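You operate a simulated robot arm through the tools that you are given. There is no shell and no other tool.

The job below is to be done with a simulated robot arm. You get a single attempt, and the scene is never put back.

Task
Mark the sweater's length on the rule, then put it in the green-handled drawer.
Fine: one end against the red stop, marker slid to the other end, where it stays; drawer shut.

Only the result counts: the job must be done as asked and must still hold three seconds after the hand-in. Knocking over, shifting, dropping, spilling or breaking anything else fails it.

Robot
A 7-joint arm with a two-finger parallel gripper, fixed in place. Base frame: the origin is at the foot of the arm, x ahead of it, y to its left, z up; the work surface is at about z = 850. Readings come in mm, degrees, newtons and seconds.
Its first joint turns from -149.0 to 149.0 degrees. Payload 3.5 kg.
The tool frame sits at the grasp point between the pads (the TCP): z along the fingers, y along the line on which they close. The tips reach 23 mm beyond it. The gripper opens to 94 mm. The fingers are 38 mm wide and 10 mm thick; the gripper's body (54 by 96 mm) begins 39 mm behind the TCP.
Orientation is that of the tool frame in the base frame, as a unit quaternion [w, x, y, z]. With the fingers straight down and closing along the base's y, the tool's x points along the base's -x, its y along +y and its z along -z.

Tools
- The arm moves only by the tool send_rows. Its argument "increments" is a list that holds one entry, the list of rows, each a list of 6 numbers: the shift along the tool's x, y, z in mm, then the turn, a rotation vector about the tool's x, y, z in degrees. In form: [[[x, y, z, wx, wy, wz], ...]]. A call has 1 to 20 rows; each row is the pose to reach, as a shift and turn from the pose commanded when the call began, along the tool's axes at that moment. "fingers" is the opening, from 0 (shut) to 1 (fully open), set as the call begins (left out, the last holds). Each row takes 0.2 s and may step no farther than 50 mm and 8.6 degrees from the row before; otherwise, or with a gripper value out of range, the whole call is refused. A pose out of reach is approached as far as the arm can. The call stops where the force on the tool passes 90 N (or 10 N more than at its start, if that is more) or the arm is blocked; 0.2 s more then pass. The fingers move at their own pace (about 153 mm/s each) and stop on an object; they squeeze with about 28 N. The grip force told is the motor's: it shows also when the fingers shut on nothing. Time passes only in rows, and 0.2 s behind the last, so rows that repeat a pose let the fingers close. It gives the time, the measured TCP pose, the force on the tool (base axes), the opening and the grip force at its end, in the units of the frame above (readings bear some noise), with the torque about the TCP (base axes, N m) and any sound that the robot's microphone picked up.
- Cameras (640 x 400 px; columns grow to the right, rows downward): "scene" is fixed at [402.2, -498.5, 1569.2]; the picture's right is [0.99, -0.15, 0.00], its down [-0.06, -0.38, -0.92] and it looks along [0.14, 0.91, -0.39] (base axes); focal length 311 px, centre (320, 200). "wrist" rides on the gripper at [86, 16, -74] in the tool frame; the picture's right is [-0.18, 0.98, 0.00], its down [-0.58, -0.11, -0.81] and it looks along [-0.79, -0.15, 0.59] (tool axes); focal length 243 px, centre (320, 200). There is no depth. A picture from a camera that has moved, and an enlarged one, comes with that camera's place and axes in the base frame and with its lens.
- get_image(camera): a new picture of that camera. The clock stands still meanwhile.
- inspect(camera, box): a new picture of the part [left, top, right, bottom] of that camera's present view, enlarged. The clock stands still meanwhile.
- sign_off(): hands the job in; it is judged then, once.

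Nothing tells you positions but the pictures and the camera data. Unless the task says otherwise, let go and move clear before handing in.

The tools are called after "Request:" as name(argument=value, ...) on one line, values as JSON. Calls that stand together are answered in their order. send_rows: Moves the arm, as the interface text tells. Its arguments: {"type":"object","properties":{"increments":{"type":"array","items":{"type":"array","items":{"type":"array","items":{"type":"number"}}}},"fingers":{"type":"number"}},"required":["increments"]} The other tools are called the same way: get_image (camera) takes a picture; inspect (camera, box) takes an enlarged picture of a part of a camera's view; sign_off () hands the job in.

At the start:

```text
t: 0.0
tcp_pos: [-44.3, 1096.7, 1130.8]
tcp_rot: [-0.001, 0.001, 1.0, 0.001]
contact_force: [-0.6, 0.1, -1.5]
wrist_torque: [0.02, -0.02, -0.04]
finger_gap: 94.1
grip_force: 0.3
```

scene: 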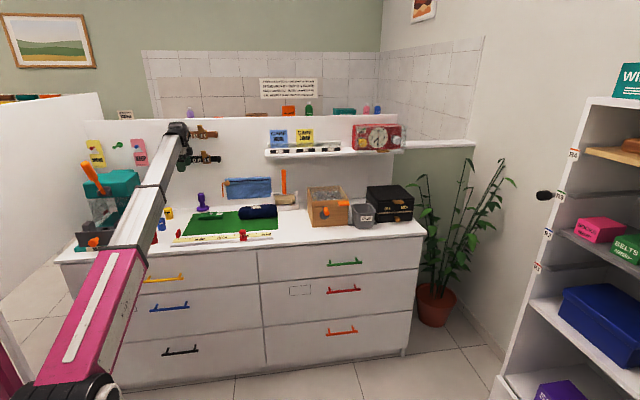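
wrist: 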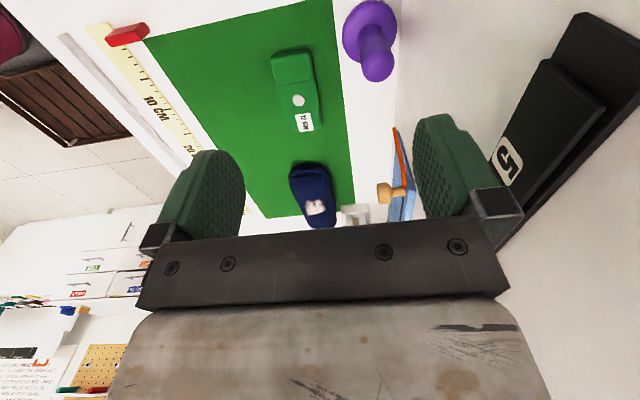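

I see a workbench with a green mat, a rule along its front edge, a dark blue rolled item (probably the sweater) and drawers with coloured handles. I will look closer before moving.

Request:
inspect(camera="scene", box=[150, 160, 310, 260])

Request:
inspect(camera="scene", box=[240, 160, 440, 285])

Request:
inspect(camera="scene", box=[60, 100, 220, 200])

Request:
inspect(camera="wrist", box=[60, 0, 360, 230])

Request:
inspect(camera="scene", box=[130, 240, 430, 400])

Request:
inspect(camera="scene", box=[240, 60, 420, 170])

```text
4.00 times, centred on (230, 210) of scene
camera zoom: at [402.2, -498.5, 1569.2], right [0.99, -0.15, 0.0], down [-0.06, -0.38, -0.92], along [0.14, 0.91, -0.39], focal length 1244 px, centre (680, 160)
```

zoom: 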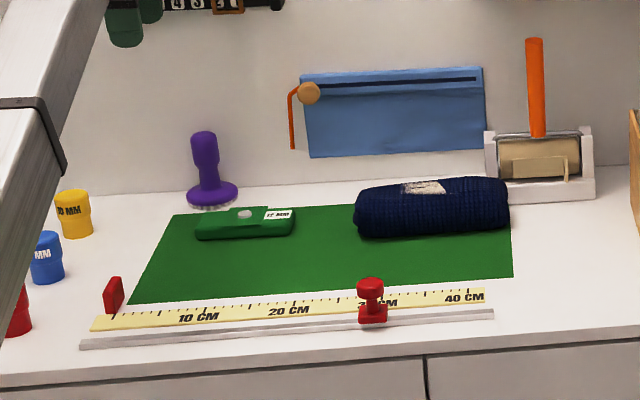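

```text
3.20 times, centred on (340, 222) of scene
camera zoom: at [402.2, -498.5, 1569.2], right [0.99, -0.15, 0.0], down [-0.06, -0.38, -0.92], along [0.14, 0.91, -0.39], focal length 995 px, centre (256, 128)
```

zoom: 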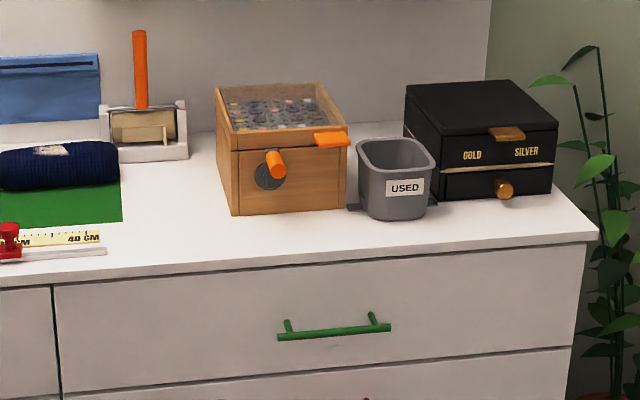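

```text
4.00 times, centred on (140, 150) of scene
camera zoom: at [402.2, -498.5, 1569.2], right [0.99, -0.15, 0.0], down [-0.06, -0.38, -0.92], along [0.14, 0.91, -0.39], focal length 1244 px, centre (1040, 400)
```

zoom: 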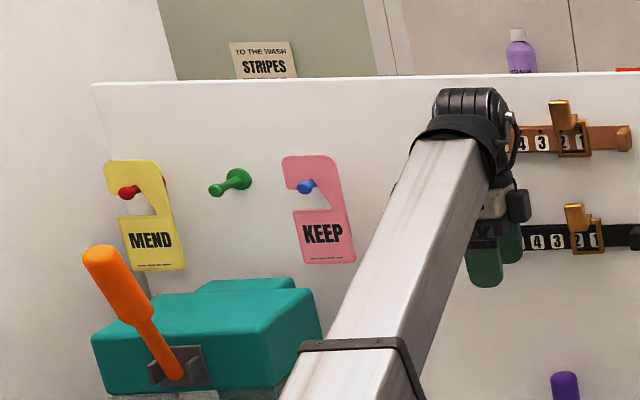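

```text
1.74 times, centred on (210, 115) of wrist
camera zoom: at [-130.7, 1112.5, 1206.4], right [0.18, 0.98, 0.0], down [0.58, -0.11, 0.81], along [0.79, -0.15, -0.59], focal length 422 px, centre (511, 348)
```

zoom: 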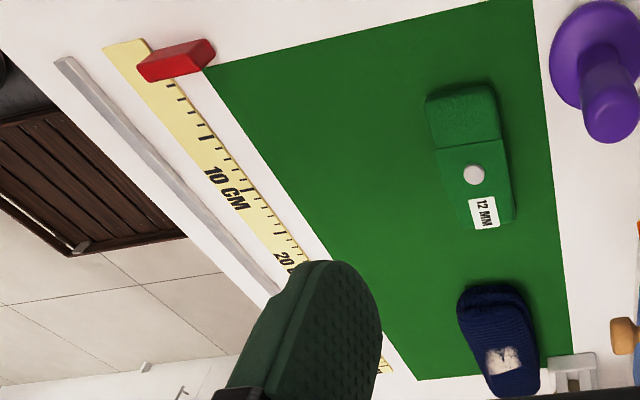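

```text
2.13 times, centred on (280, 320) of scene
camera zoom: at [402.2, -498.5, 1569.2], right [0.99, -0.15, 0.0], down [-0.06, -0.38, -0.92], along [0.14, 0.91, -0.39], focal length 663 px, centre (405, -56)
```

zoom: 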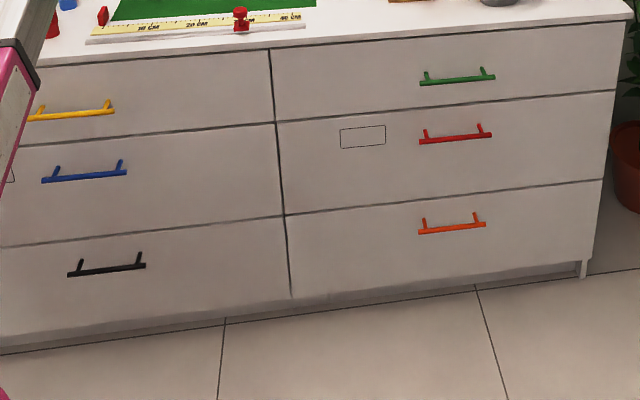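

```text
3.56 times, centred on (330, 115) of scene
camera zoom: at [402.2, -498.5, 1569.2], right [0.99, -0.15, 0.0], down [-0.06, -0.38, -0.92], along [0.14, 0.91, -0.39], focal length 1106 px, centre (284, 502)
```

zoom: 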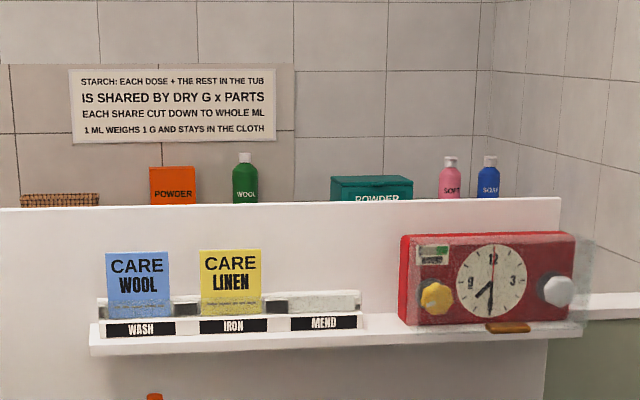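

The bench top appears at z≈850. The rule runs along +x at y≈805, with the stop near x≈-50 and the marker near x≈240. The blue knitted roll is near (300, 1030), and the green handle near (690, 660, 753). I'll move the wrist camera over the rule first to refine these.

Request:
send_rows(increments=[[[12, -40, 0, 0, 0, 0], [24, -80, 0, 0, 0, 0], [36, -120, -5, 0, 0, 0], [48, -160, -10, 0, 0, 0], [60, -200, -15, 0, 0, 0], [72, -235, -20, 0, 0, 0], [86, -267, -20, 0, 0, 0], [86, -267, -20, 0, 0, 0]]], fingers=1)

Request:
get_image(camera="wrist")

Request:
get_image(camera="scene")

```text
t: 1.8
tcp_pos: [-129.0, 830.8, 1149.8]
tcp_rot: [0.0, 0.0, 1.0, 0.005]
contact_force: [-0.5, -0.1, 0.1]
wrist_torque: [-0.01, -0.02, 0.02]
finger_gap: 93.8
grip_force: 0.0
```

```text
taken
camera wrist: at [-216.0, 846.5, 1225.6], right [0.18, 0.98, 0.01], down [0.58, -0.12, 0.8], along [0.79, -0.14, -0.59], focal length 243 px, centre (320, 200)
```

wrist: 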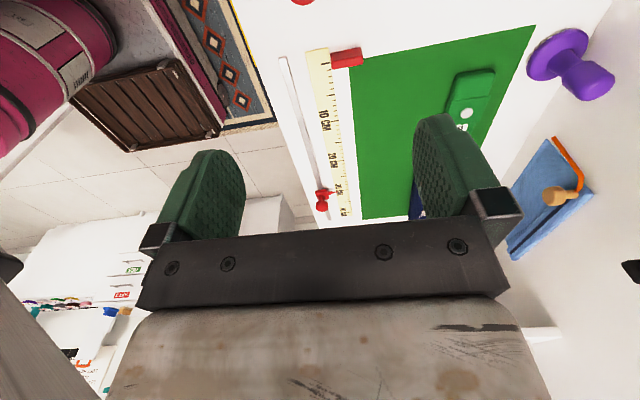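

```text
taken
```

scene: 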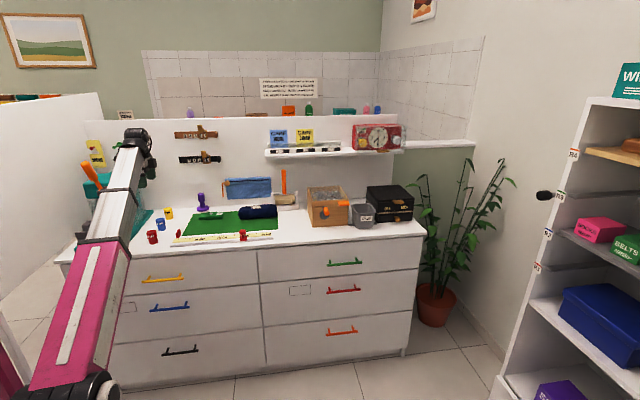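

The rule runs along x with the stop spanning toward the mat, and the red marker knob sits on a rail in front of the rule. I'll zoom in on both.

Request:
inspect(camera="wrist", box=[260, 30, 420, 130])

Request:
inspect(camera="wrist", box=[260, 130, 420, 230])

Request:
inspect(camera="scene", box=[225, 195, 305, 245])

Request:
inspect(camera="scene", box=[160, 205, 240, 255])

Request:
inspect(camera="scene", box=[60, 160, 220, 260])

```text
4.00 times, centred on (340, 80) of wrist
camera zoom: at [-216.0, 846.5, 1225.6], right [0.18, 0.98, 0.01], down [0.58, -0.12, 0.8], along [0.79, -0.14, -0.59], focal length 970 px, centre (240, 680)
```

zoom: 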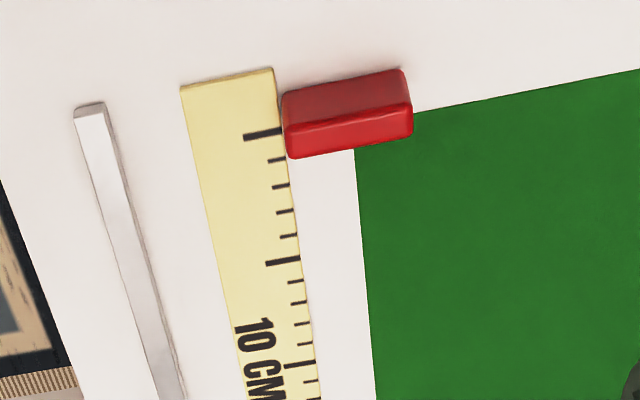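

```text
4.00 times, centred on (340, 180) of wrist
camera zoom: at [-216.0, 846.5, 1225.6], right [0.18, 0.98, 0.01], down [0.58, -0.12, 0.8], along [0.79, -0.14, -0.59], focal length 970 px, centre (240, 280)
```

zoom: 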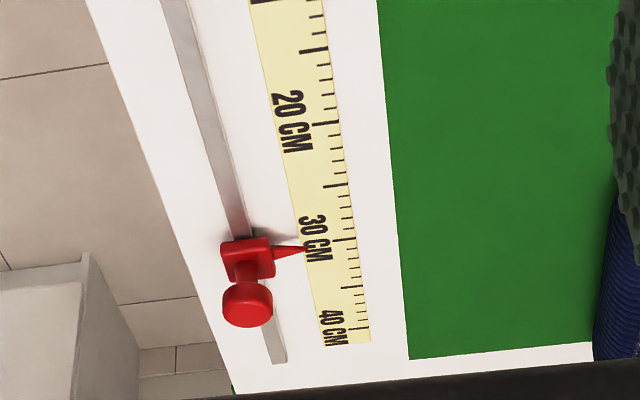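

```text
8.00 times, centred on (265, 220) of scene
camera zoom: at [402.2, -498.5, 1569.2], right [0.99, -0.15, 0.0], down [-0.06, -0.38, -0.92], along [0.14, 0.91, -0.39], focal length 2488 px, centre (760, 40)
```

zoom: 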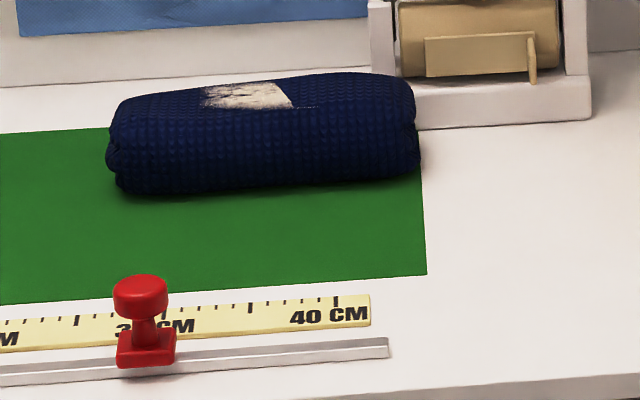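

```text
8.00 times, centred on (200, 230) of scene
camera zoom: at [402.2, -498.5, 1569.2], right [0.99, -0.15, 0.0], down [-0.06, -0.38, -0.92], along [0.14, 0.91, -0.39], focal length 2488 px, centre (1280, -40)
```

zoom: 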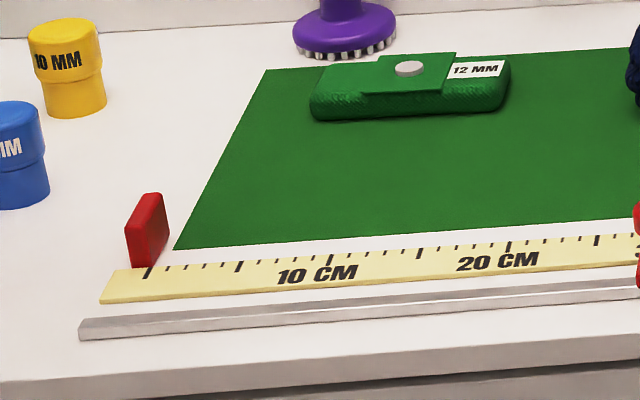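

```text
4.00 times, centred on (140, 210) of scene
camera zoom: at [402.2, -498.5, 1569.2], right [0.99, -0.15, 0.0], down [-0.06, -0.38, -0.92], along [0.14, 0.91, -0.39], focal length 1244 px, centre (1040, 160)
```

zoom: 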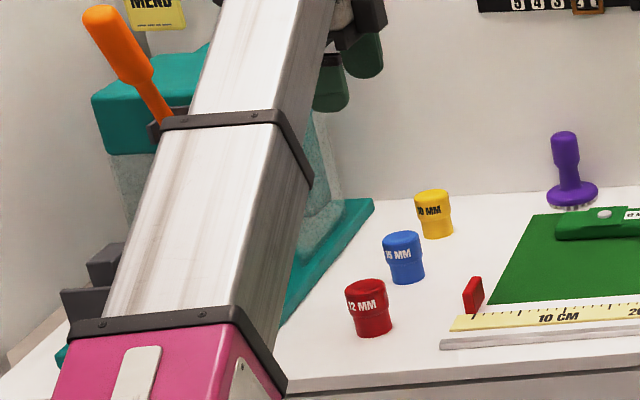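

The stop's right face is the zero mark, and the marker's pointer reads about 28 cm. I'll now move to view the sweater.

Request:
send_rows(increments=[[[-38, 24, 0, 0, 0, 0], [-76, 48, 0, 0, 0, 0], [-114, 72, 0, 0, 0, 0], [-152, 96, 0, 0, 0, 0], [-189, 119, 0, 0, 0, 0], [-189, 119, 0, 0, 0, 0]]])

Request:
get_image(camera="wrist")

Request:
inspect(camera="wrist", box=[260, 60, 460, 220])

```text
t: 3.2
tcp_pos: [60.3, 949.1, 1150.1]
tcp_rot: [0.001, 0.0, 1.0, 0.0]
contact_force: [0.6, 0.2, 0.1]
wrist_torque: [-0.01, 0.01, 0.02]
finger_gap: 94.0
grip_force: 0.1
```

```text
taken
camera wrist: at [-26.3, 964.8, 1225.5], right [0.18, 0.98, 0.0], down [0.58, -0.11, 0.81], along [0.79, -0.15, -0.59], focal length 243 px, centre (320, 200)
```

wrist: 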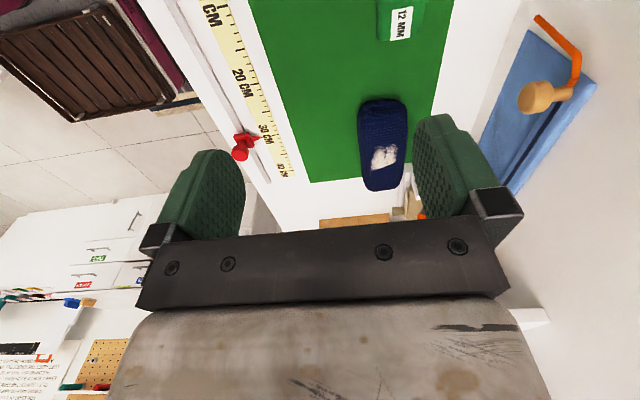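

```text
2.50 times, centred on (360, 140) of wrist
camera zoom: at [-26.3, 964.8, 1225.5], right [0.18, 0.98, 0.0], down [0.58, -0.11, 0.81], along [0.79, -0.15, -0.59], focal length 606 px, centre (220, 350)
```

zoom: 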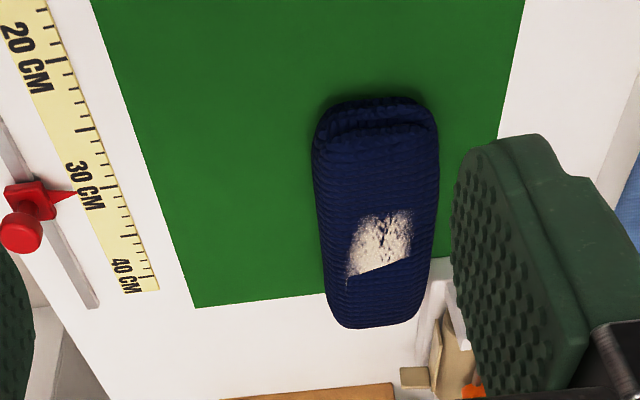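

The sweater spans roughly x 200–402 and y 984–1060, about 60 mm high, with a roller holder near its back right corner. I'll test reach above it with the fingers straight down.

Request:
send_rows(increments=[[[-45, 15, 0, 0, 0, 0], [-90, 30, 10, 0, 0, 0], [-135, 45, 40, 0, 0, 0], [-175, 60, 70, 0, 0, 0], [-205, 73, 100, 0, 0, 0], [-215, 73, 140, 0, 0, 0], [-215, 73, 150, 0, 0, 0], [-215, 73, 150, 0, 0, 0]]], fingers=1)

Request:
get_image(camera="wrist")

Request:
inspect(camera="scene", box=[150, 110, 310, 260])

```text
refused: row 3 steps farther than a row can; nothing moved
```

```text
taken
camera wrist: at [-26.3, 964.8, 1225.5], right [0.18, 0.98, 0.0], down [0.58, -0.11, 0.81], along [0.79, -0.15, -0.59], focal length 243 px, centre (320, 200)
```

wrist: 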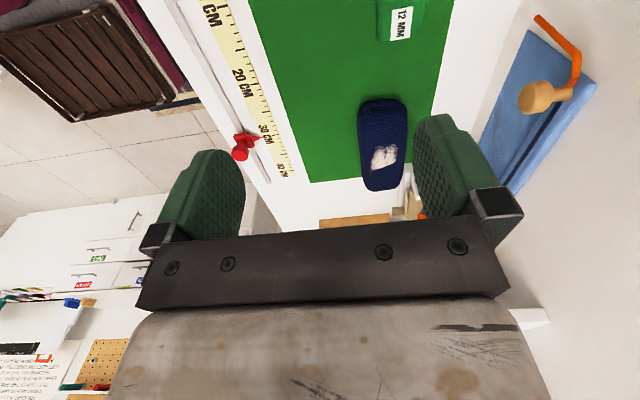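

```text
2.67 times, centred on (230, 185) of scene
camera zoom: at [402.2, -498.5, 1569.2], right [0.99, -0.15, 0.0], down [-0.06, -0.38, -0.92], along [0.14, 0.91, -0.39], focal length 829 px, centre (560, 240)
```

zoom: 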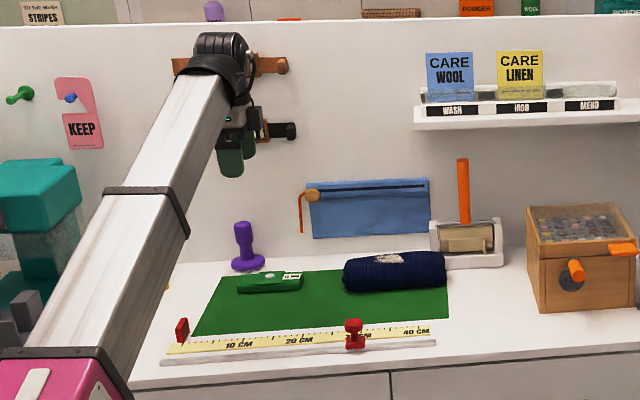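

That call was refused because one step was too long, so nothing moved. I'll resend it with smaller steps.

Request:
send_rows(increments=[[[-40, 13, 0, 0, 0, 0], [-80, 26, 10, 0, 0, 0], [-115, 40, 35, 0, 0, 0], [-150, 53, 60, 0, 0, 0], [-180, 65, 90, 0, 0, 0], [-205, 73, 120, 0, 0, 0], [-215, 73, 150, 0, 0, 0], [-215, 73, 150, 0, 0, 0]]], fingers=1)

Request:
get_image(camera="wrist")

Request:
inspect(camera="scene", box=[150, 110, 310, 260])

```text
t: 5.0
tcp_pos: [273.1, 1020.6, 1001.8]
tcp_rot: [0.0, -0.001, 1.0, -0.001]
contact_force: [0.4, -0.1, -0.7]
wrist_torque: [0.02, -0.02, 0.01]
finger_gap: 94.0
grip_force: 0.0
```

```text
taken
camera wrist: at [186.3, 1036.0, 1077.7], right [0.18, 0.98, 0.0], down [0.58, -0.11, 0.81], along [0.79, -0.15, -0.59], focal length 243 px, centre (320, 200)
```

wrist: 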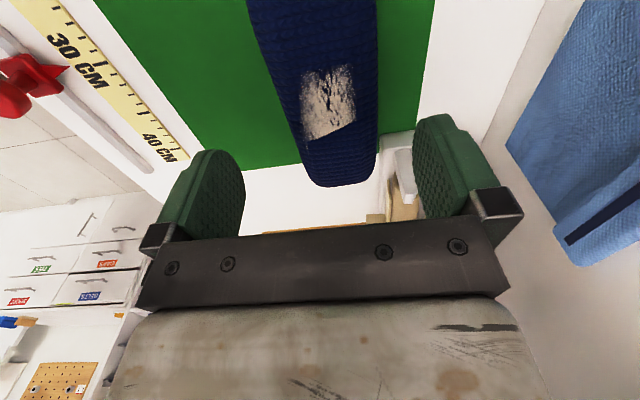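

```text
2.67 times, centred on (230, 185) of scene
camera zoom: at [402.2, -498.5, 1569.2], right [0.99, -0.15, 0.0], down [-0.06, -0.38, -0.92], along [0.14, 0.91, -0.39], focal length 829 px, centre (560, 240)
```

zoom: 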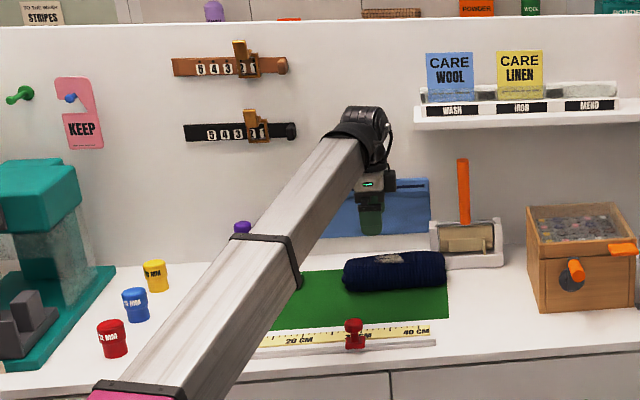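

The arm reaches this spot. I'll check the sweater's width against the finger opening before going down.

Request:
inspect(camera="wrist", box=[160, 0, 520, 225])

Request:
inspect(camera="scene", box=[220, 170, 300, 220])

```text
1.78 times, centred on (340, 112) of wrist
camera zoom: at [186.3, 1036.0, 1077.7], right [0.18, 0.98, 0.0], down [0.58, -0.11, 0.81], along [0.79, -0.15, -0.59], focal length 431 px, centre (284, 356)
```

zoom: 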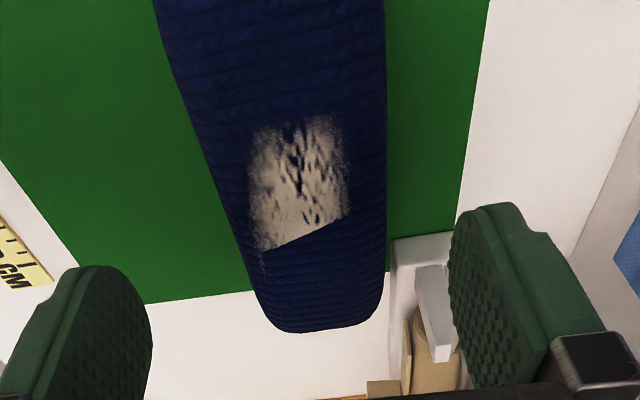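

```text
8.00 times, centred on (260, 195) of scene
camera zoom: at [402.2, -498.5, 1569.2], right [0.99, -0.15, 0.0], down [-0.06, -0.38, -0.92], along [0.14, 0.91, -0.39], focal length 2488 px, centre (800, 240)
```

zoom: 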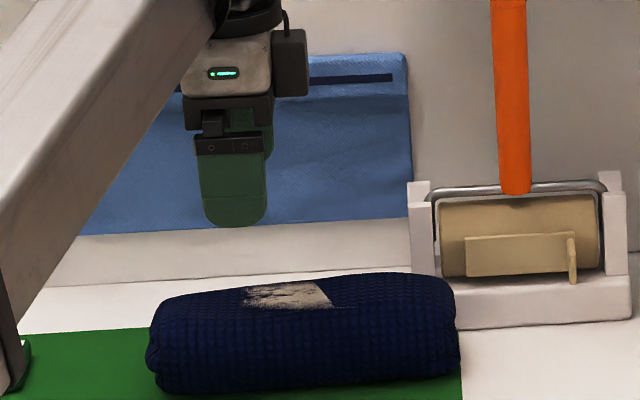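

The sweater is about 80 mm wide and centred on y≈1021, so it fits the 94 mm opening. I'll go down partway and check.

Request:
send_rows(increments=[[[-6, 1, 30, 0, 0, 0], [-6, 1, 55, 0, 0, 0], [-6, 1, 75, 0, 0, 0], [-6, 1, 75, 0, 0, 0]]], fingers=1)

Request:
inspect(camera="scene", box=[210, 160, 310, 222])

Request:
get_image(camera="wrist")

```text
t: 6.0
tcp_pos: [279.5, 1023.5, 926.5]
tcp_rot: [0.0, 0.0, 1.0, 0.0]
contact_force: [-0.4, -0.4, 0.8]
wrist_torque: [-0.02, 0.02, -0.01]
finger_gap: 93.9
grip_force: 0.1
```

```text
6.40 times, centred on (260, 191) of scene
camera zoom: at [402.2, -498.5, 1569.2], right [0.99, -0.15, 0.0], down [-0.06, -0.38, -0.92], along [0.14, 0.91, -0.39], focal length 1990 px, centre (704, 258)
```

zoom: 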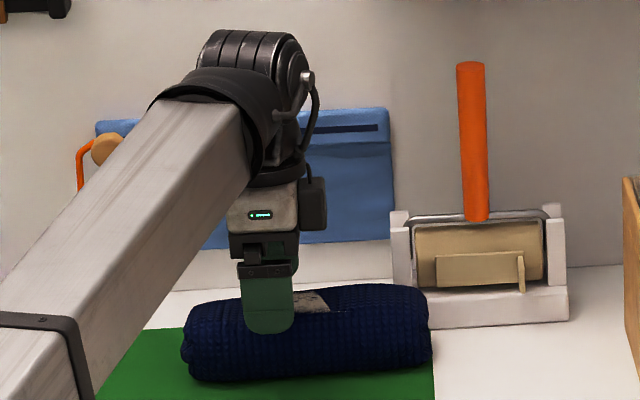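

```text
taken
camera wrist: at [192.9, 1039.4, 1001.8], right [0.18, 0.98, 0.0], down [0.58, -0.11, 0.81], along [0.79, -0.15, -0.59], focal length 243 px, centre (320, 200)
```

wrist: 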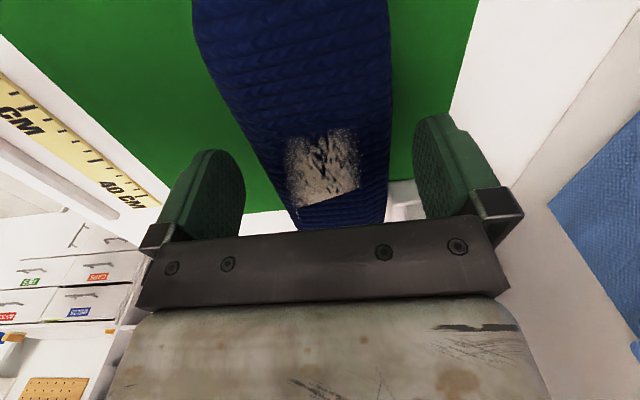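

The fingers straddle the sweater cleanly. I'll lower to the grasp height and close.

Request:
send_rows(increments=[[[0, -1, 15, 0, 0, 0], [0, -1, 30, 0, 0, 0], [0, -1, 44, 0, 0, 0], [0, -1, 44, 0, 0, 0]]], fingers=1)

Request:
inspect(camera="scene", box=[210, 160, 310, 222])

```text
t: 7.0
tcp_pos: [280.6, 1021.6, 882.4]
tcp_rot: [0.0, 0.0, 1.0, 0.0]
contact_force: [0.9, -0.1, 0.3]
wrist_torque: [0.0, -0.03, 0.01]
finger_gap: 93.9
grip_force: 0.1
```

```text
6.40 times, centred on (260, 191) of scene
camera zoom: at [402.2, -498.5, 1569.2], right [0.99, -0.15, 0.0], down [-0.06, -0.38, -0.92], along [0.14, 0.91, -0.39], focal length 1990 px, centre (704, 258)
```

zoom: 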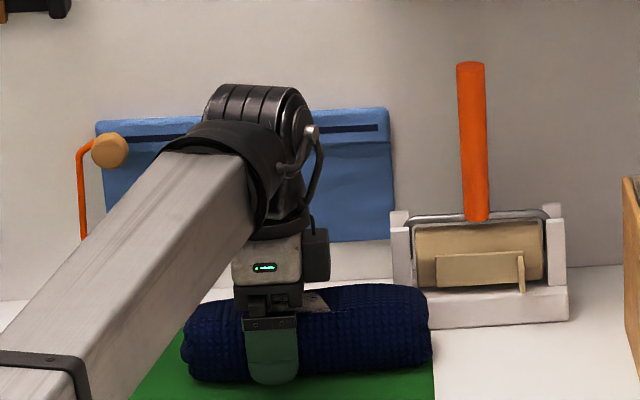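

Request:
send_rows(increments=[[[0, 0, 0, 0, 0, 0], [0, 0, 0, 0, 0, 0], [0, 0, 0, 0, 0, 0]]], fingers=0)

Request:
send_rows(increments=[[[0, 0, -20, 0, 0, 0], [0, -5, -60, 0, 0, 0], [0, -10, -60, 0, 0, 0]]])

Request:
inspect(camera="scene", box=[210, 160, 310, 222])

Request:
get_image(camera="wrist")

```text
t: 7.8
tcp_pos: [279.9, 1021.5, 882.6]
tcp_rot: [0.0, 0.001, 1.0, 0.0]
contact_force: [0.2, -0.5, -0.1]
wrist_torque: [-0.06, -0.03, -0.04]
finger_gap: 81.8
grip_force: 28.0
```

```text
t: 8.6
tcp_pos: [278.9, 1011.4, 942.3]
tcp_rot: [0.0, 0.0, 1.0, 0.0]
contact_force: [-0.5, 0.9, 0.5]
wrist_torque: [0.04, -0.01, 0.02]
finger_gap: 0.4
grip_force: 28.2
```

```text
6.40 times, centred on (260, 191) of scene
camera zoom: at [402.2, -498.5, 1569.2], right [0.99, -0.15, 0.0], down [-0.06, -0.38, -0.92], along [0.14, 0.91, -0.39], focal length 1990 px, centre (704, 258)
```

zoom: 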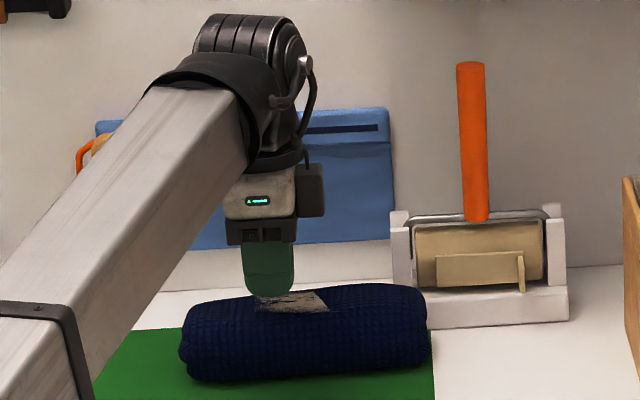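

```text
taken
camera wrist: at [192.6, 1028.0, 1017.9], right [0.18, 0.98, 0.0], down [0.58, -0.11, 0.81], along [0.79, -0.15, -0.59], focal length 243 px, centre (320, 200)
```

wrist: 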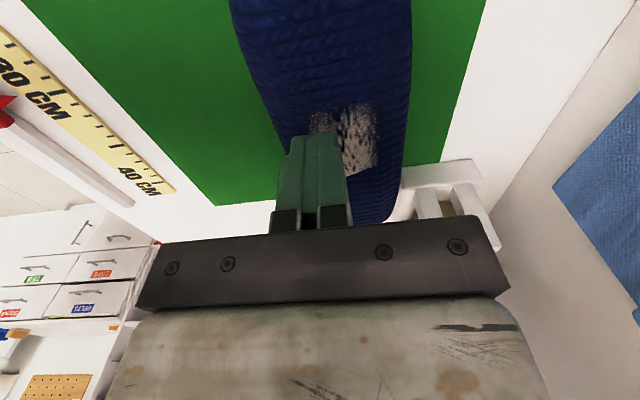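

The fingers slipped off on the lift, and the sweater stayed in place. I'll regrasp lower and nearer its middle, then lift slowly.

Request:
send_rows(increments=[[[0, 5, -10, 0, 0, 0], [-16, 10, -10, 0, 0, 0], [-16, 10, -10, 0, 0, 0]]], fingers=1)

Request:
get_image(camera="wrist")

```text
t: 9.4
tcp_pos: [296.0, 1022.3, 953.2]
tcp_rot: [0.0, 0.0, 1.0, 0.0]
contact_force: [0.3, 0.3, -0.9]
wrist_torque: [-0.01, -0.02, 0.04]
finger_gap: 94.0
grip_force: 0.1
```

```text
taken
camera wrist: at [208.6, 1038.4, 1027.8], right [0.18, 0.98, 0.0], down [0.58, -0.11, 0.81], along [0.79, -0.15, -0.59], focal length 243 px, centre (320, 200)
```

wrist: 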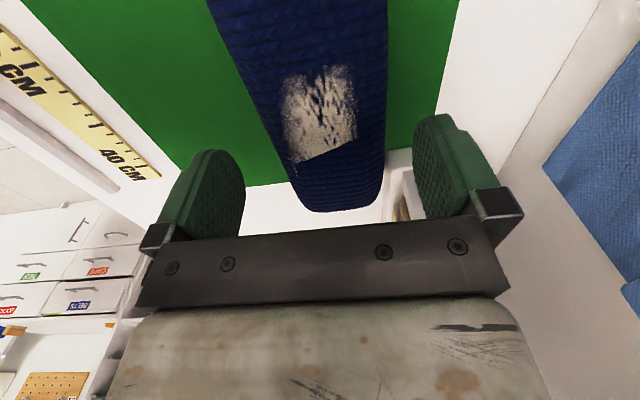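

Request:
send_rows(increments=[[[0, 1, 25, 0, 0, 0], [0, 2, 45, 0, 0, 0], [0, 2, 62, 0, 0, 0], [0, 2, 76, 0, 0, 0], [0, 2, 76, 0, 0, 0]]], fingers=1)

Request:
send_rows(increments=[[[0, 0, 0, 0, 0, 0], [0, 0, 0, 0, 0, 0], [0, 0, 0, 0, 0, 0], [0, 0, 0, 0, 0, 0]]], fingers=0)

Request:
send_rows(increments=[[[0, 0, -2, 0, 0, 0], [0, 0, -5, 0, 0, 0], [0, 0, -9, 0, 0, 0], [0, 0, -13, 0, 0, 0]]])

Request:
inspect(camera="scene", box=[210, 160, 310, 222])

```text
t: 10.6
tcp_pos: [296.3, 1023.8, 874.8]
tcp_rot: [0.0, 0.0, 1.0, 0.0]
contact_force: [-0.1, 0.8, 0.3]
wrist_torque: [-0.02, -0.04, 0.02]
finger_gap: 94.0
grip_force: 0.0
```

```text
t: 11.6
tcp_pos: [295.8, 1024.1, 875.1]
tcp_rot: [0.0, 0.0, 1.0, 0.0]
contact_force: [-0.2, -1.0, -0.3]
wrist_torque: [0.02, -0.07, -0.04]
finger_gap: 81.8
grip_force: 28.0
```

```text
t: 12.6
tcp_pos: [296.4, 1022.7, 889.4]
tcp_rot: [0.0, 0.0, 1.0, 0.0]
contact_force: [1.6, 1.2, -2.5]
wrist_torque: [0.02, 0.04, -0.01]
finger_gap: 81.6
grip_force: 28.0
```

```text
6.40 times, centred on (260, 191) of scene
camera zoom: at [402.2, -498.5, 1569.2], right [0.99, -0.15, 0.0], down [-0.06, -0.38, -0.92], along [0.14, 0.91, -0.39], focal length 1990 px, centre (704, 258)
```

zoom: 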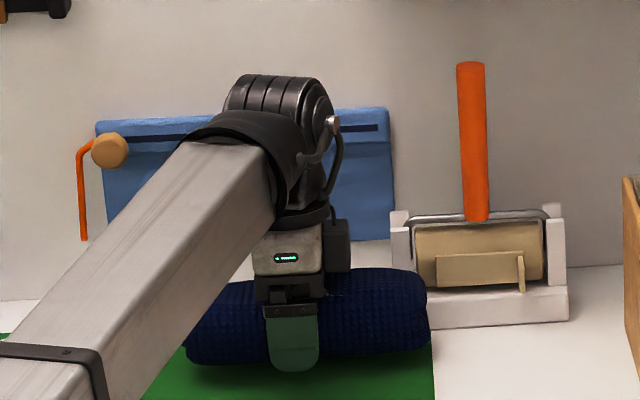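

The sweater is held and lifted, about 250 g. From the two cameras I put the stop's right face at x≈-48 with y 838–880, and the rule at y 801–836. I'll raise the sweater slowly and carry it toward the stop.

Request:
send_rows(increments=[[[0, 0, -5, 0, 0, 0], [0, 0, -12, 0, 0, 0], [0, 0, -20, 0, 0, 0], [0, 0, -30, 0, 0, 0], [0, 0, -40, 0, 0, 0], [0, 0, -48, 0, 0, 0], [0, 0, -54, 0, 0, 0], [0, 0, -56, 0, 0, 0]]])

Request:
send_rows(increments=[[[5, -4, 0, 0, 0, 0], [15, -11, 0, 0, 0, 0], [30, -22, 0, 0, 0, 0], [46, -34, 0, 0, 0, 0], [62, -46, 0, 0, 0, 0], [78, -58, 0, 0, 0, 0], [94, -70, 0, 0, 0, 0], [110, -82, 0, 0, 0, 0], [126, -94, 0, 0, 0, 0], [142, -106, 0, 0, 0, 0], [158, -118, 0, 0, 0, 0], [174, -130, 0, 0, 0, 0], [190, -142, 0, 0, 0, 0], [202, -152, 0, 0, 0, 0], [210, -158, 0, 0, 0, 0], [214, -160, 0, 0, 0, 0], [216, -160, 0, 0, 0, 0]]])

Request:
get_image(camera="scene")

Request:
inspect(camera="scene", box=[150, 160, 310, 260])

Request:
get_image(camera="wrist")

```text
t: 14.4
tcp_pos: [296.7, 1022.6, 945.2]
tcp_rot: [0.0, 0.001, 1.0, 0.0]
contact_force: [-0.2, -0.3, -0.9]
wrist_torque: [0.02, -0.02, 0.03]
finger_gap: 81.9
grip_force: 27.8
```

```text
t: 18.0
tcp_pos: [80.5, 863.3, 944.6]
tcp_rot: [0.0, 0.001, 1.0, 0.0]
contact_force: [-1.4, -0.1, -1.8]
wrist_torque: [0.0, 0.05, 0.03]
finger_gap: 81.8
grip_force: 27.8
```

```text
taken
```

scene: 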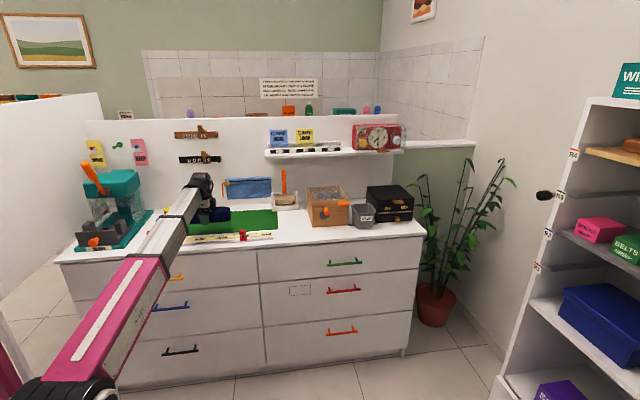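

```text
4.00 times, centred on (230, 210) of scene
camera zoom: at [402.2, -498.5, 1569.2], right [0.99, -0.15, 0.0], down [-0.06, -0.38, -0.92], along [0.14, 0.91, -0.39], focal length 1244 px, centre (680, 160)
```

zoom: 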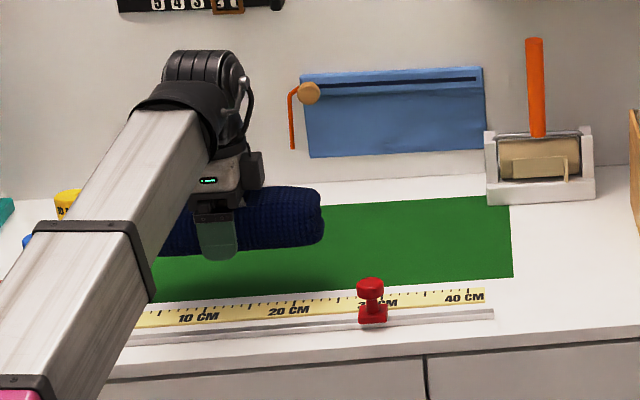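

```text
taken
camera wrist: at [-6.7, 879.2, 1020.6], right [0.19, 0.98, 0.0], down [0.58, -0.11, 0.81], along [0.79, -0.15, -0.59], focal length 243 px, centre (320, 200)
```

wrist: 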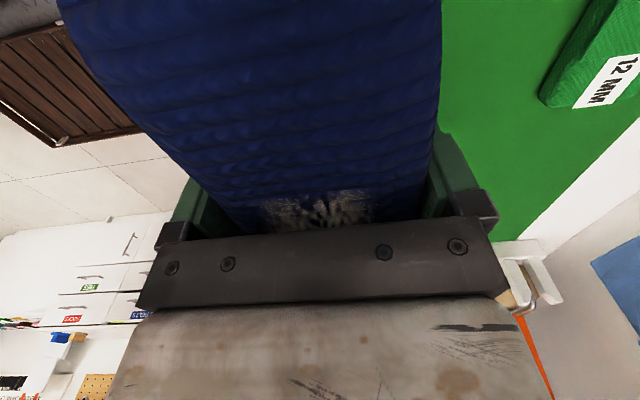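

The sweater is held level, with its left end about 35 mm clear of the stop. I'll lower it until it is just above the mat.

Request:
send_rows(increments=[[[0, 0, 8, 0, 0, 0], [0, 0, 20, 0, 0, 0], [0, 0, 34, 0, 0, 0], [0, 0, 46, 0, 0, 0], [0, 0, 55, 0, 0, 0], [0, 0, 61, 0, 0, 0], [0, 0, 64, 0, 0, 0], [0, 0, 64, 0, 0, 0]]])

Request:
inspect(camera="scene", box=[150, 180, 270, 255])

Request:
get_image(camera="wrist")

```text
t: 19.8
tcp_pos: [80.5, 862.8, 881.3]
tcp_rot: [0.001, 0.0, 1.0, 0.001]
contact_force: [0.5, 0.4, -1.7]
wrist_torque: [-0.01, 0.0, -0.03]
finger_gap: 81.8
grip_force: 27.9
```

```text
5.33 times, centred on (210, 218) of scene
camera zoom: at [402.2, -498.5, 1569.2], right [0.99, -0.15, 0.0], down [-0.06, -0.38, -0.92], along [0.14, 0.91, -0.39], focal length 1658 px, centre (907, 107)
```

zoom: 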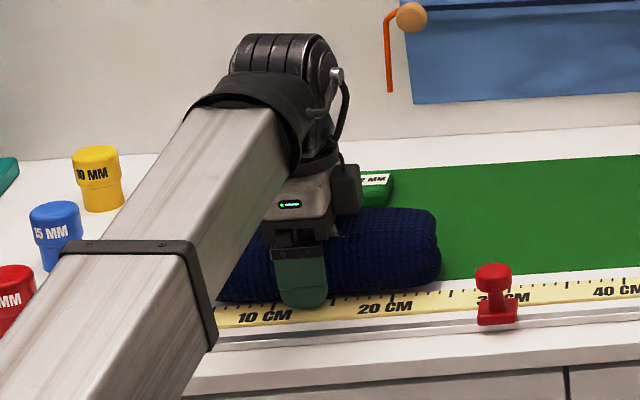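

```text
taken
camera wrist: at [-6.2, 879.3, 956.1], right [0.18, 0.98, 0.0], down [0.58, -0.11, 0.81], along [0.79, -0.15, -0.59], focal length 243 px, centre (320, 200)
```

wrist: 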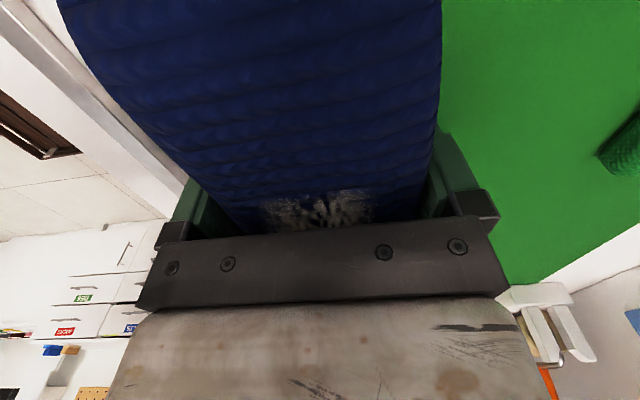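

I'll move left with a small shift in y, then creep until contact with the stop shows in the force.

Request:
send_rows(increments=[[[6, 1, 0, 0, 0, 0], [14, 3, 1, 0, 0, 0], [22, 5, 2, 0, 0, 0], [28, 5, 3, 0, 0, 0], [30, 5, 3, 0, 0, 0]]])

Request:
send_rows(increments=[[[2, 0, 0, 0, 0, 0], [4, 0, 0, 0, 0, 0]]])

Request:
inspect(camera="scene", box=[150, 180, 270, 255])

```text
t: 21.0
tcp_pos: [50.4, 869.7, 879.1]
tcp_rot: [-0.001, 0.001, 1.0, 0.0]
contact_force: [6.8, -0.1, 10.9]
wrist_torque: [-0.43, 0.42, 0.19]
finger_gap: 81.8
grip_force: 27.7
```

```text
t: 21.6
tcp_pos: [47.3, 869.8, 878.7]
tcp_rot: [0.001, 0.001, 1.0, 0.002]
contact_force: [11.9, 0.9, 21.0]
wrist_torque: [-0.75, -0.06, 0.39]
finger_gap: 81.9
grip_force: 27.9
```

```text
5.33 times, centred on (210, 218) of scene
camera zoom: at [402.2, -498.5, 1569.2], right [0.99, -0.15, 0.0], down [-0.06, -0.38, -0.92], along [0.14, 0.91, -0.39], focal length 1658 px, centre (907, 107)
```

zoom: 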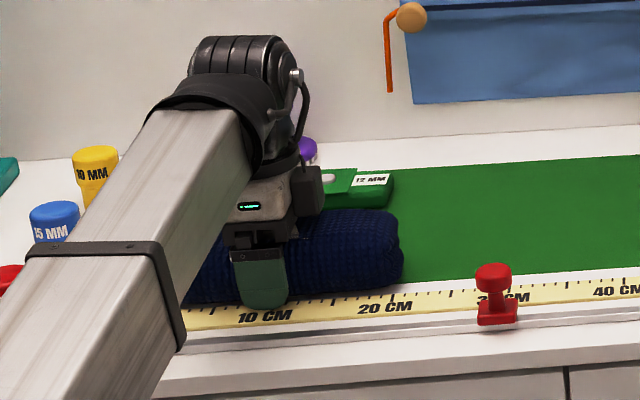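

The force shows the front left underside bearing on the rule rather than clean stop contact. I'll raise slightly, shift back off the rule and approach the stop again.

Request:
send_rows(increments=[[[-6, 0, -3, 0, 0, 0], [-6, 3, -4, 0, 0, 0], [-6, 5, -4, 0, 0, 0], [-6, 5, -4, 0, 0, 0]]])

Request:
send_rows(increments=[[[2, 0, 0, 0, 0, 0], [4, 0, 0, 0, 0, 0], [4, 0, 0, 0, 0, 0]]])

Request:
send_rows(increments=[[[2, 0, 0, 0, 0, 0], [4, 0, 0, 0, 0, 0], [4, 0, 0, 0, 0, 0]]])

```text
t: 22.6
tcp_pos: [51.1, 874.3, 882.1]
tcp_rot: [-0.001, 0.0, 1.0, 0.001]
contact_force: [-0.3, 0.9, -1.9]
wrist_torque: [-0.02, -0.02, -0.03]
finger_gap: 81.7
grip_force: 27.5
```

```text
t: 23.4
tcp_pos: [48.5, 873.2, 882.9]
tcp_rot: [-0.001, 0.0, 1.0, 0.001]
contact_force: [0.1, 0.2, -0.1]
wrist_torque: [0.0, 0.02, -0.02]
finger_gap: 81.9
grip_force: 28.3
```

```text
t: 24.2
tcp_pos: [43.6, 873.4, 882.7]
tcp_rot: [0.0, -0.001, 1.0, 0.0]
contact_force: [0.3, 0.0, -1.5]
wrist_torque: [0.01, 0.02, 0.02]
finger_gap: 81.9
grip_force: 27.7
```

Request:
send_rows(increments=[[[2, 0, 0, 0, 0, 0], [4, 0, 0, 0, 0, 0], [4, 0, 0, 0, 0, 0]]])

Request:
send_rows(increments=[[[2, 0, 0, 0, 0, 0], [3, 0, 0, 0, 0, 0], [3, 0, 0, 0, 0, 0]]])

Request:
inspect(camera="scene", box=[150, 180, 270, 255])

```text
t: 25.0
tcp_pos: [40.0, 873.9, 882.4]
tcp_rot: [0.0, 0.0, 1.0, 0.0]
contact_force: [-0.1, 0.5, -1.3]
wrist_torque: [0.01, 0.02, 0.01]
finger_gap: 81.8
grip_force: 27.5
```

```text
t: 25.8
tcp_pos: [38.7, 874.2, 882.5]
tcp_rot: [0.002, 0.001, 1.0, 0.0]
contact_force: [26.1, 0.0, 3.6]
wrist_torque: [-0.05, 0.25, 0.64]
finger_gap: 81.8
grip_force: 28.3
```

```text
5.33 times, centred on (210, 218) of scene
camera zoom: at [402.2, -498.5, 1569.2], right [0.99, -0.15, 0.0], down [-0.06, -0.38, -0.92], along [0.14, 0.91, -0.39], focal length 1658 px, centre (907, 107)
```

zoom: 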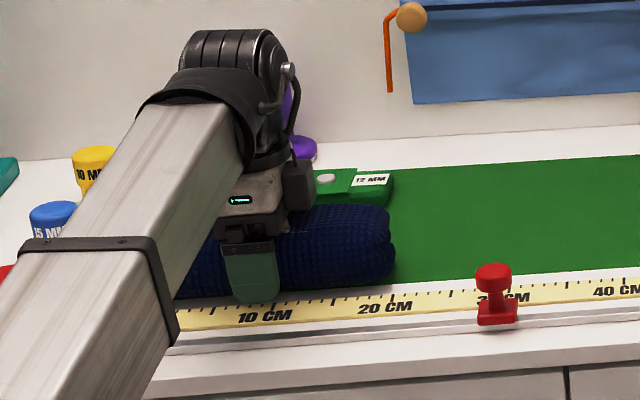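

Clean contact with the stop came at TCP x≈38.7. I'll relax the push slightly, lower until the sweater rests, then release gently.

Request:
send_rows(increments=[[[-1, 0, 0, 0, 0, 0], [-1, 0, 1, 0, 0, 0], [-1, 0, 2, 0, 0, 0], [-1, 0, 3, 0, 0, 0], [-1, 0, 3, 0, 0, 0]]])

```text
t: 27.0
tcp_pos: [38.4, 873.6, 878.7]
tcp_rot: [0.001, 0.001, 1.0, -0.001]
contact_force: [29.6, 0.8, 11.3]
wrist_torque: [-0.13, 0.73, 0.26]
finger_gap: 81.9
grip_force: 28.4
```

Request:
send_rows(increments=[[[-2, 0, 0, 0, 0, 0], [-2, 0, 0, 0, 0, 0]]])

Request:
send_rows(increments=[[[0, 0, 0, 0, 0, 0], [0, 0, 0, 0, 0, 0], [0, 0, 0, 0, 0, 0]]], fingers=1)

Request:
send_rows(increments=[[[0, 0, -20, 0, 0, 0], [0, 0, -45, 0, 0, 0], [0, 0, -80, 0, 0, 0], [0, 0, -120, 0, 0, 0], [-10, 20, -160, 0, 0, 0], [-30, 50, -180, 0, 0, 0], [-30, 50, -180, 0, 0, 0]]])

Request:
inspect(camera="scene", box=[150, 180, 270, 255])

Request:
get_image(camera="wrist")

```text
t: 27.6
tcp_pos: [38.8, 873.3, 878.5]
tcp_rot: [0.0, 0.0, 1.0, -0.001]
contact_force: [14.6, -0.7, 1.7]
wrist_torque: [-0.03, 0.05, -0.01]
finger_gap: 81.9
grip_force: 27.9
```

```text
t: 28.4
tcp_pos: [39.4, 875.4, 878.8]
tcp_rot: [0.0, 0.0, 1.0, 0.0]
contact_force: [0.2, 0.3, -0.1]
wrist_torque: [0.03, -0.01, -0.01]
finger_gap: 94.0
grip_force: 0.1
```

```text
t: 30.0
tcp_pos: [70.2, 923.9, 1058.6]
tcp_rot: [0.0, 0.0, 1.0, -0.001]
contact_force: [-0.2, 0.1, -0.3]
wrist_torque: [0.0, 0.02, -0.01]
finger_gap: 94.1
grip_force: 0.1
```

```text
5.33 times, centred on (210, 218) of scene
camera zoom: at [402.2, -498.5, 1569.2], right [0.99, -0.15, 0.0], down [-0.06, -0.38, -0.92], along [0.14, 0.91, -0.39], focal length 1658 px, centre (907, 107)
```

zoom: 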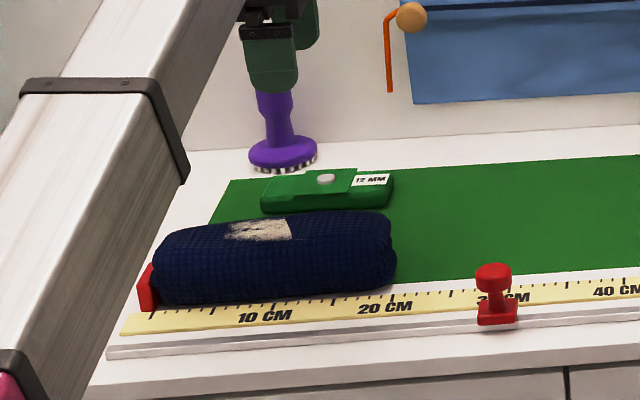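

```text
taken
camera wrist: at [-15.7, 939.0, 1134.6], right [0.18, 0.98, 0.0], down [0.58, -0.11, 0.81], along [0.79, -0.15, -0.59], focal length 243 px, centre (320, 200)
```

wrist: 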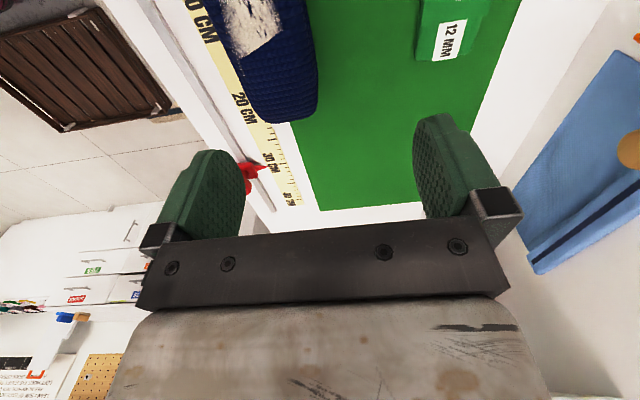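

The sweater lies along the rule at the stop. I'll zoom in on both ends.

Request:
inspect(camera="scene", box=[165, 205, 213, 245])

Request:
inspect(camera="scene", box=[205, 210, 253, 245])

Request:
inspect(camera="wrist", box=[180, 0, 340, 210])

```text
10.00 times, centred on (189, 225) of scene
camera zoom: at [402.2, -498.5, 1569.2], right [0.99, -0.15, 0.0], down [-0.06, -0.38, -0.92], along [0.14, 0.91, -0.39], focal length 3110 px, centre (1630, -50)
```

zoom: 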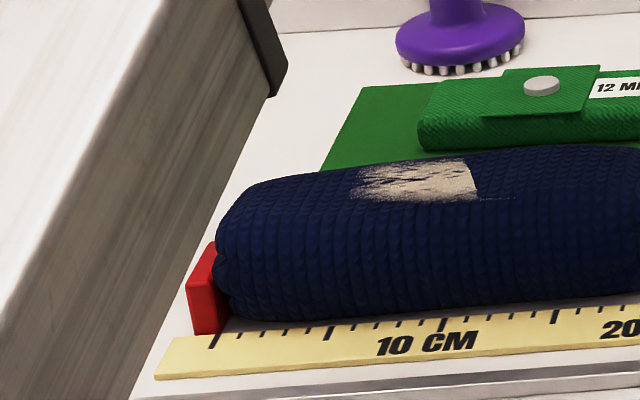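

```text
11.43 times, centred on (229, 228) of scene
camera zoom: at [402.2, -498.5, 1569.2], right [0.99, -0.15, 0.0], down [-0.06, -0.38, -0.92], along [0.14, 0.91, -0.39], focal length 3554 px, centre (1360, -114)
```

zoom: 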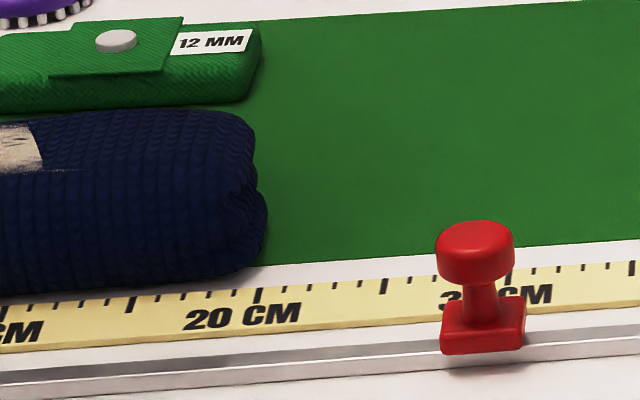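

```text
1.90 times, centred on (260, 105) of wrist
camera zoom: at [-15.7, 939.0, 1134.6], right [0.18, 0.98, 0.0], down [0.58, -0.11, 0.81], along [0.79, -0.15, -0.59], focal length 462 px, centre (434, 381)
```

zoom: 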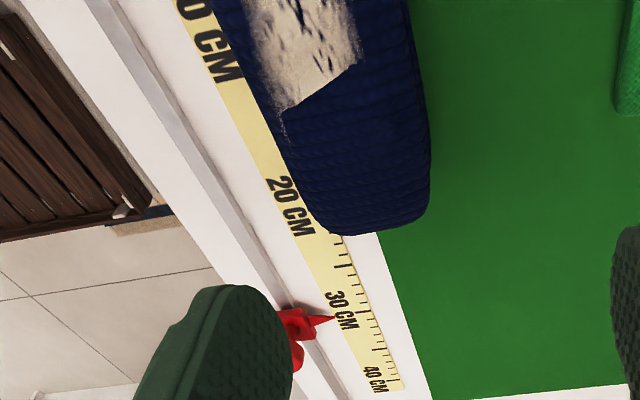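

The sweater's left end sits on the stop and its right end reads a little past 20 cm. I'll tilt the wrist camera to look nearly straight down on the right end, so I can align it with the pointer without parallax.

Request:
send_rows(increments=[[[-35, -18, 0, 0, 5, 0], [-70, -37, 0, 0, 10, 0], [-105, -56, 0, 0, 15, 0], [-141, -74, 0, 0, 20, 0], [-141, -74, 0, 0, 20, 0]]])

Request:
get_image(camera="wrist")

```text
t: 31.2
tcp_pos: [212.6, 848.6, 1061.2]
tcp_rot: [-0.175, 0.0, 0.985, 0.0]
contact_force: [0.4, 0.4, 0.3]
wrist_torque: [-0.02, -0.02, 0.02]
finger_gap: 93.8
grip_force: 0.0
```

```text
taken
camera wrist: at [156.4, 864.9, 1160.9], right [0.17, 0.98, -0.06], down [0.82, -0.11, 0.56], along [0.54, -0.15, -0.83], focal length 243 px, centre (320, 200)
```

wrist: 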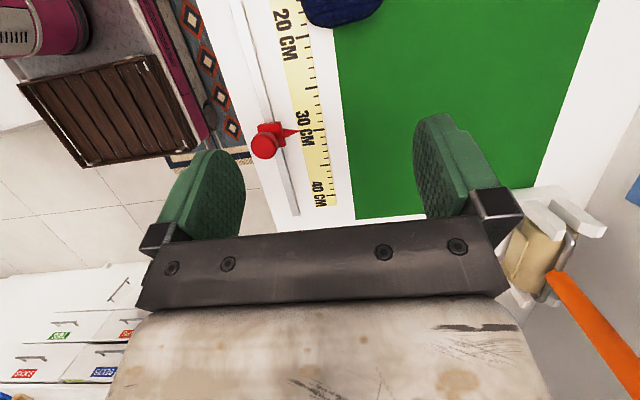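

Request:
inspect(camera="wrist", box=[260, 0, 400, 88])

Request:
inspect(camera="wrist", box=[240, 80, 380, 168])

```text
4.55 times, centred on (330, 44) of wrist
camera zoom: at [156.4, 864.9, 1160.9], right [0.17, 0.98, -0.06], down [0.82, -0.11, 0.56], along [0.54, -0.15, -0.83], focal length 1103 px, centre (274, 909)
```

zoom: 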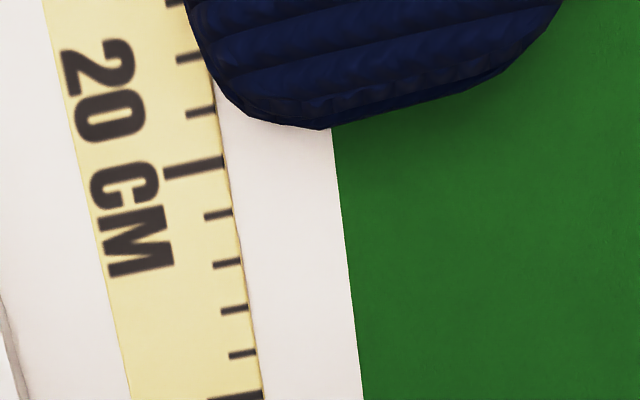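

```text
4.55 times, centred on (310, 124) of wrist
camera zoom: at [156.4, 864.9, 1160.9], right [0.17, 0.98, -0.06], down [0.82, -0.11, 0.56], along [0.54, -0.15, -0.83], focal length 1103 px, centre (366, 546)
```

zoom: 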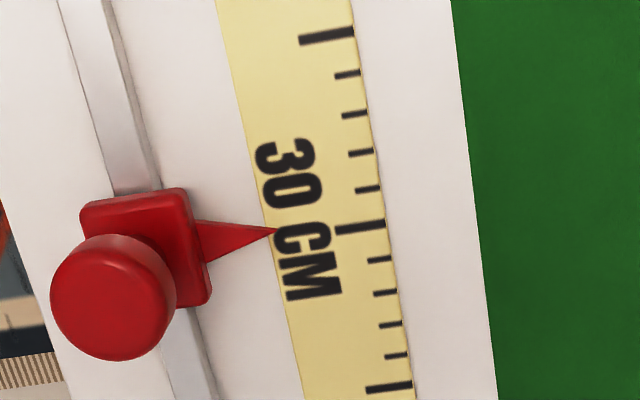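

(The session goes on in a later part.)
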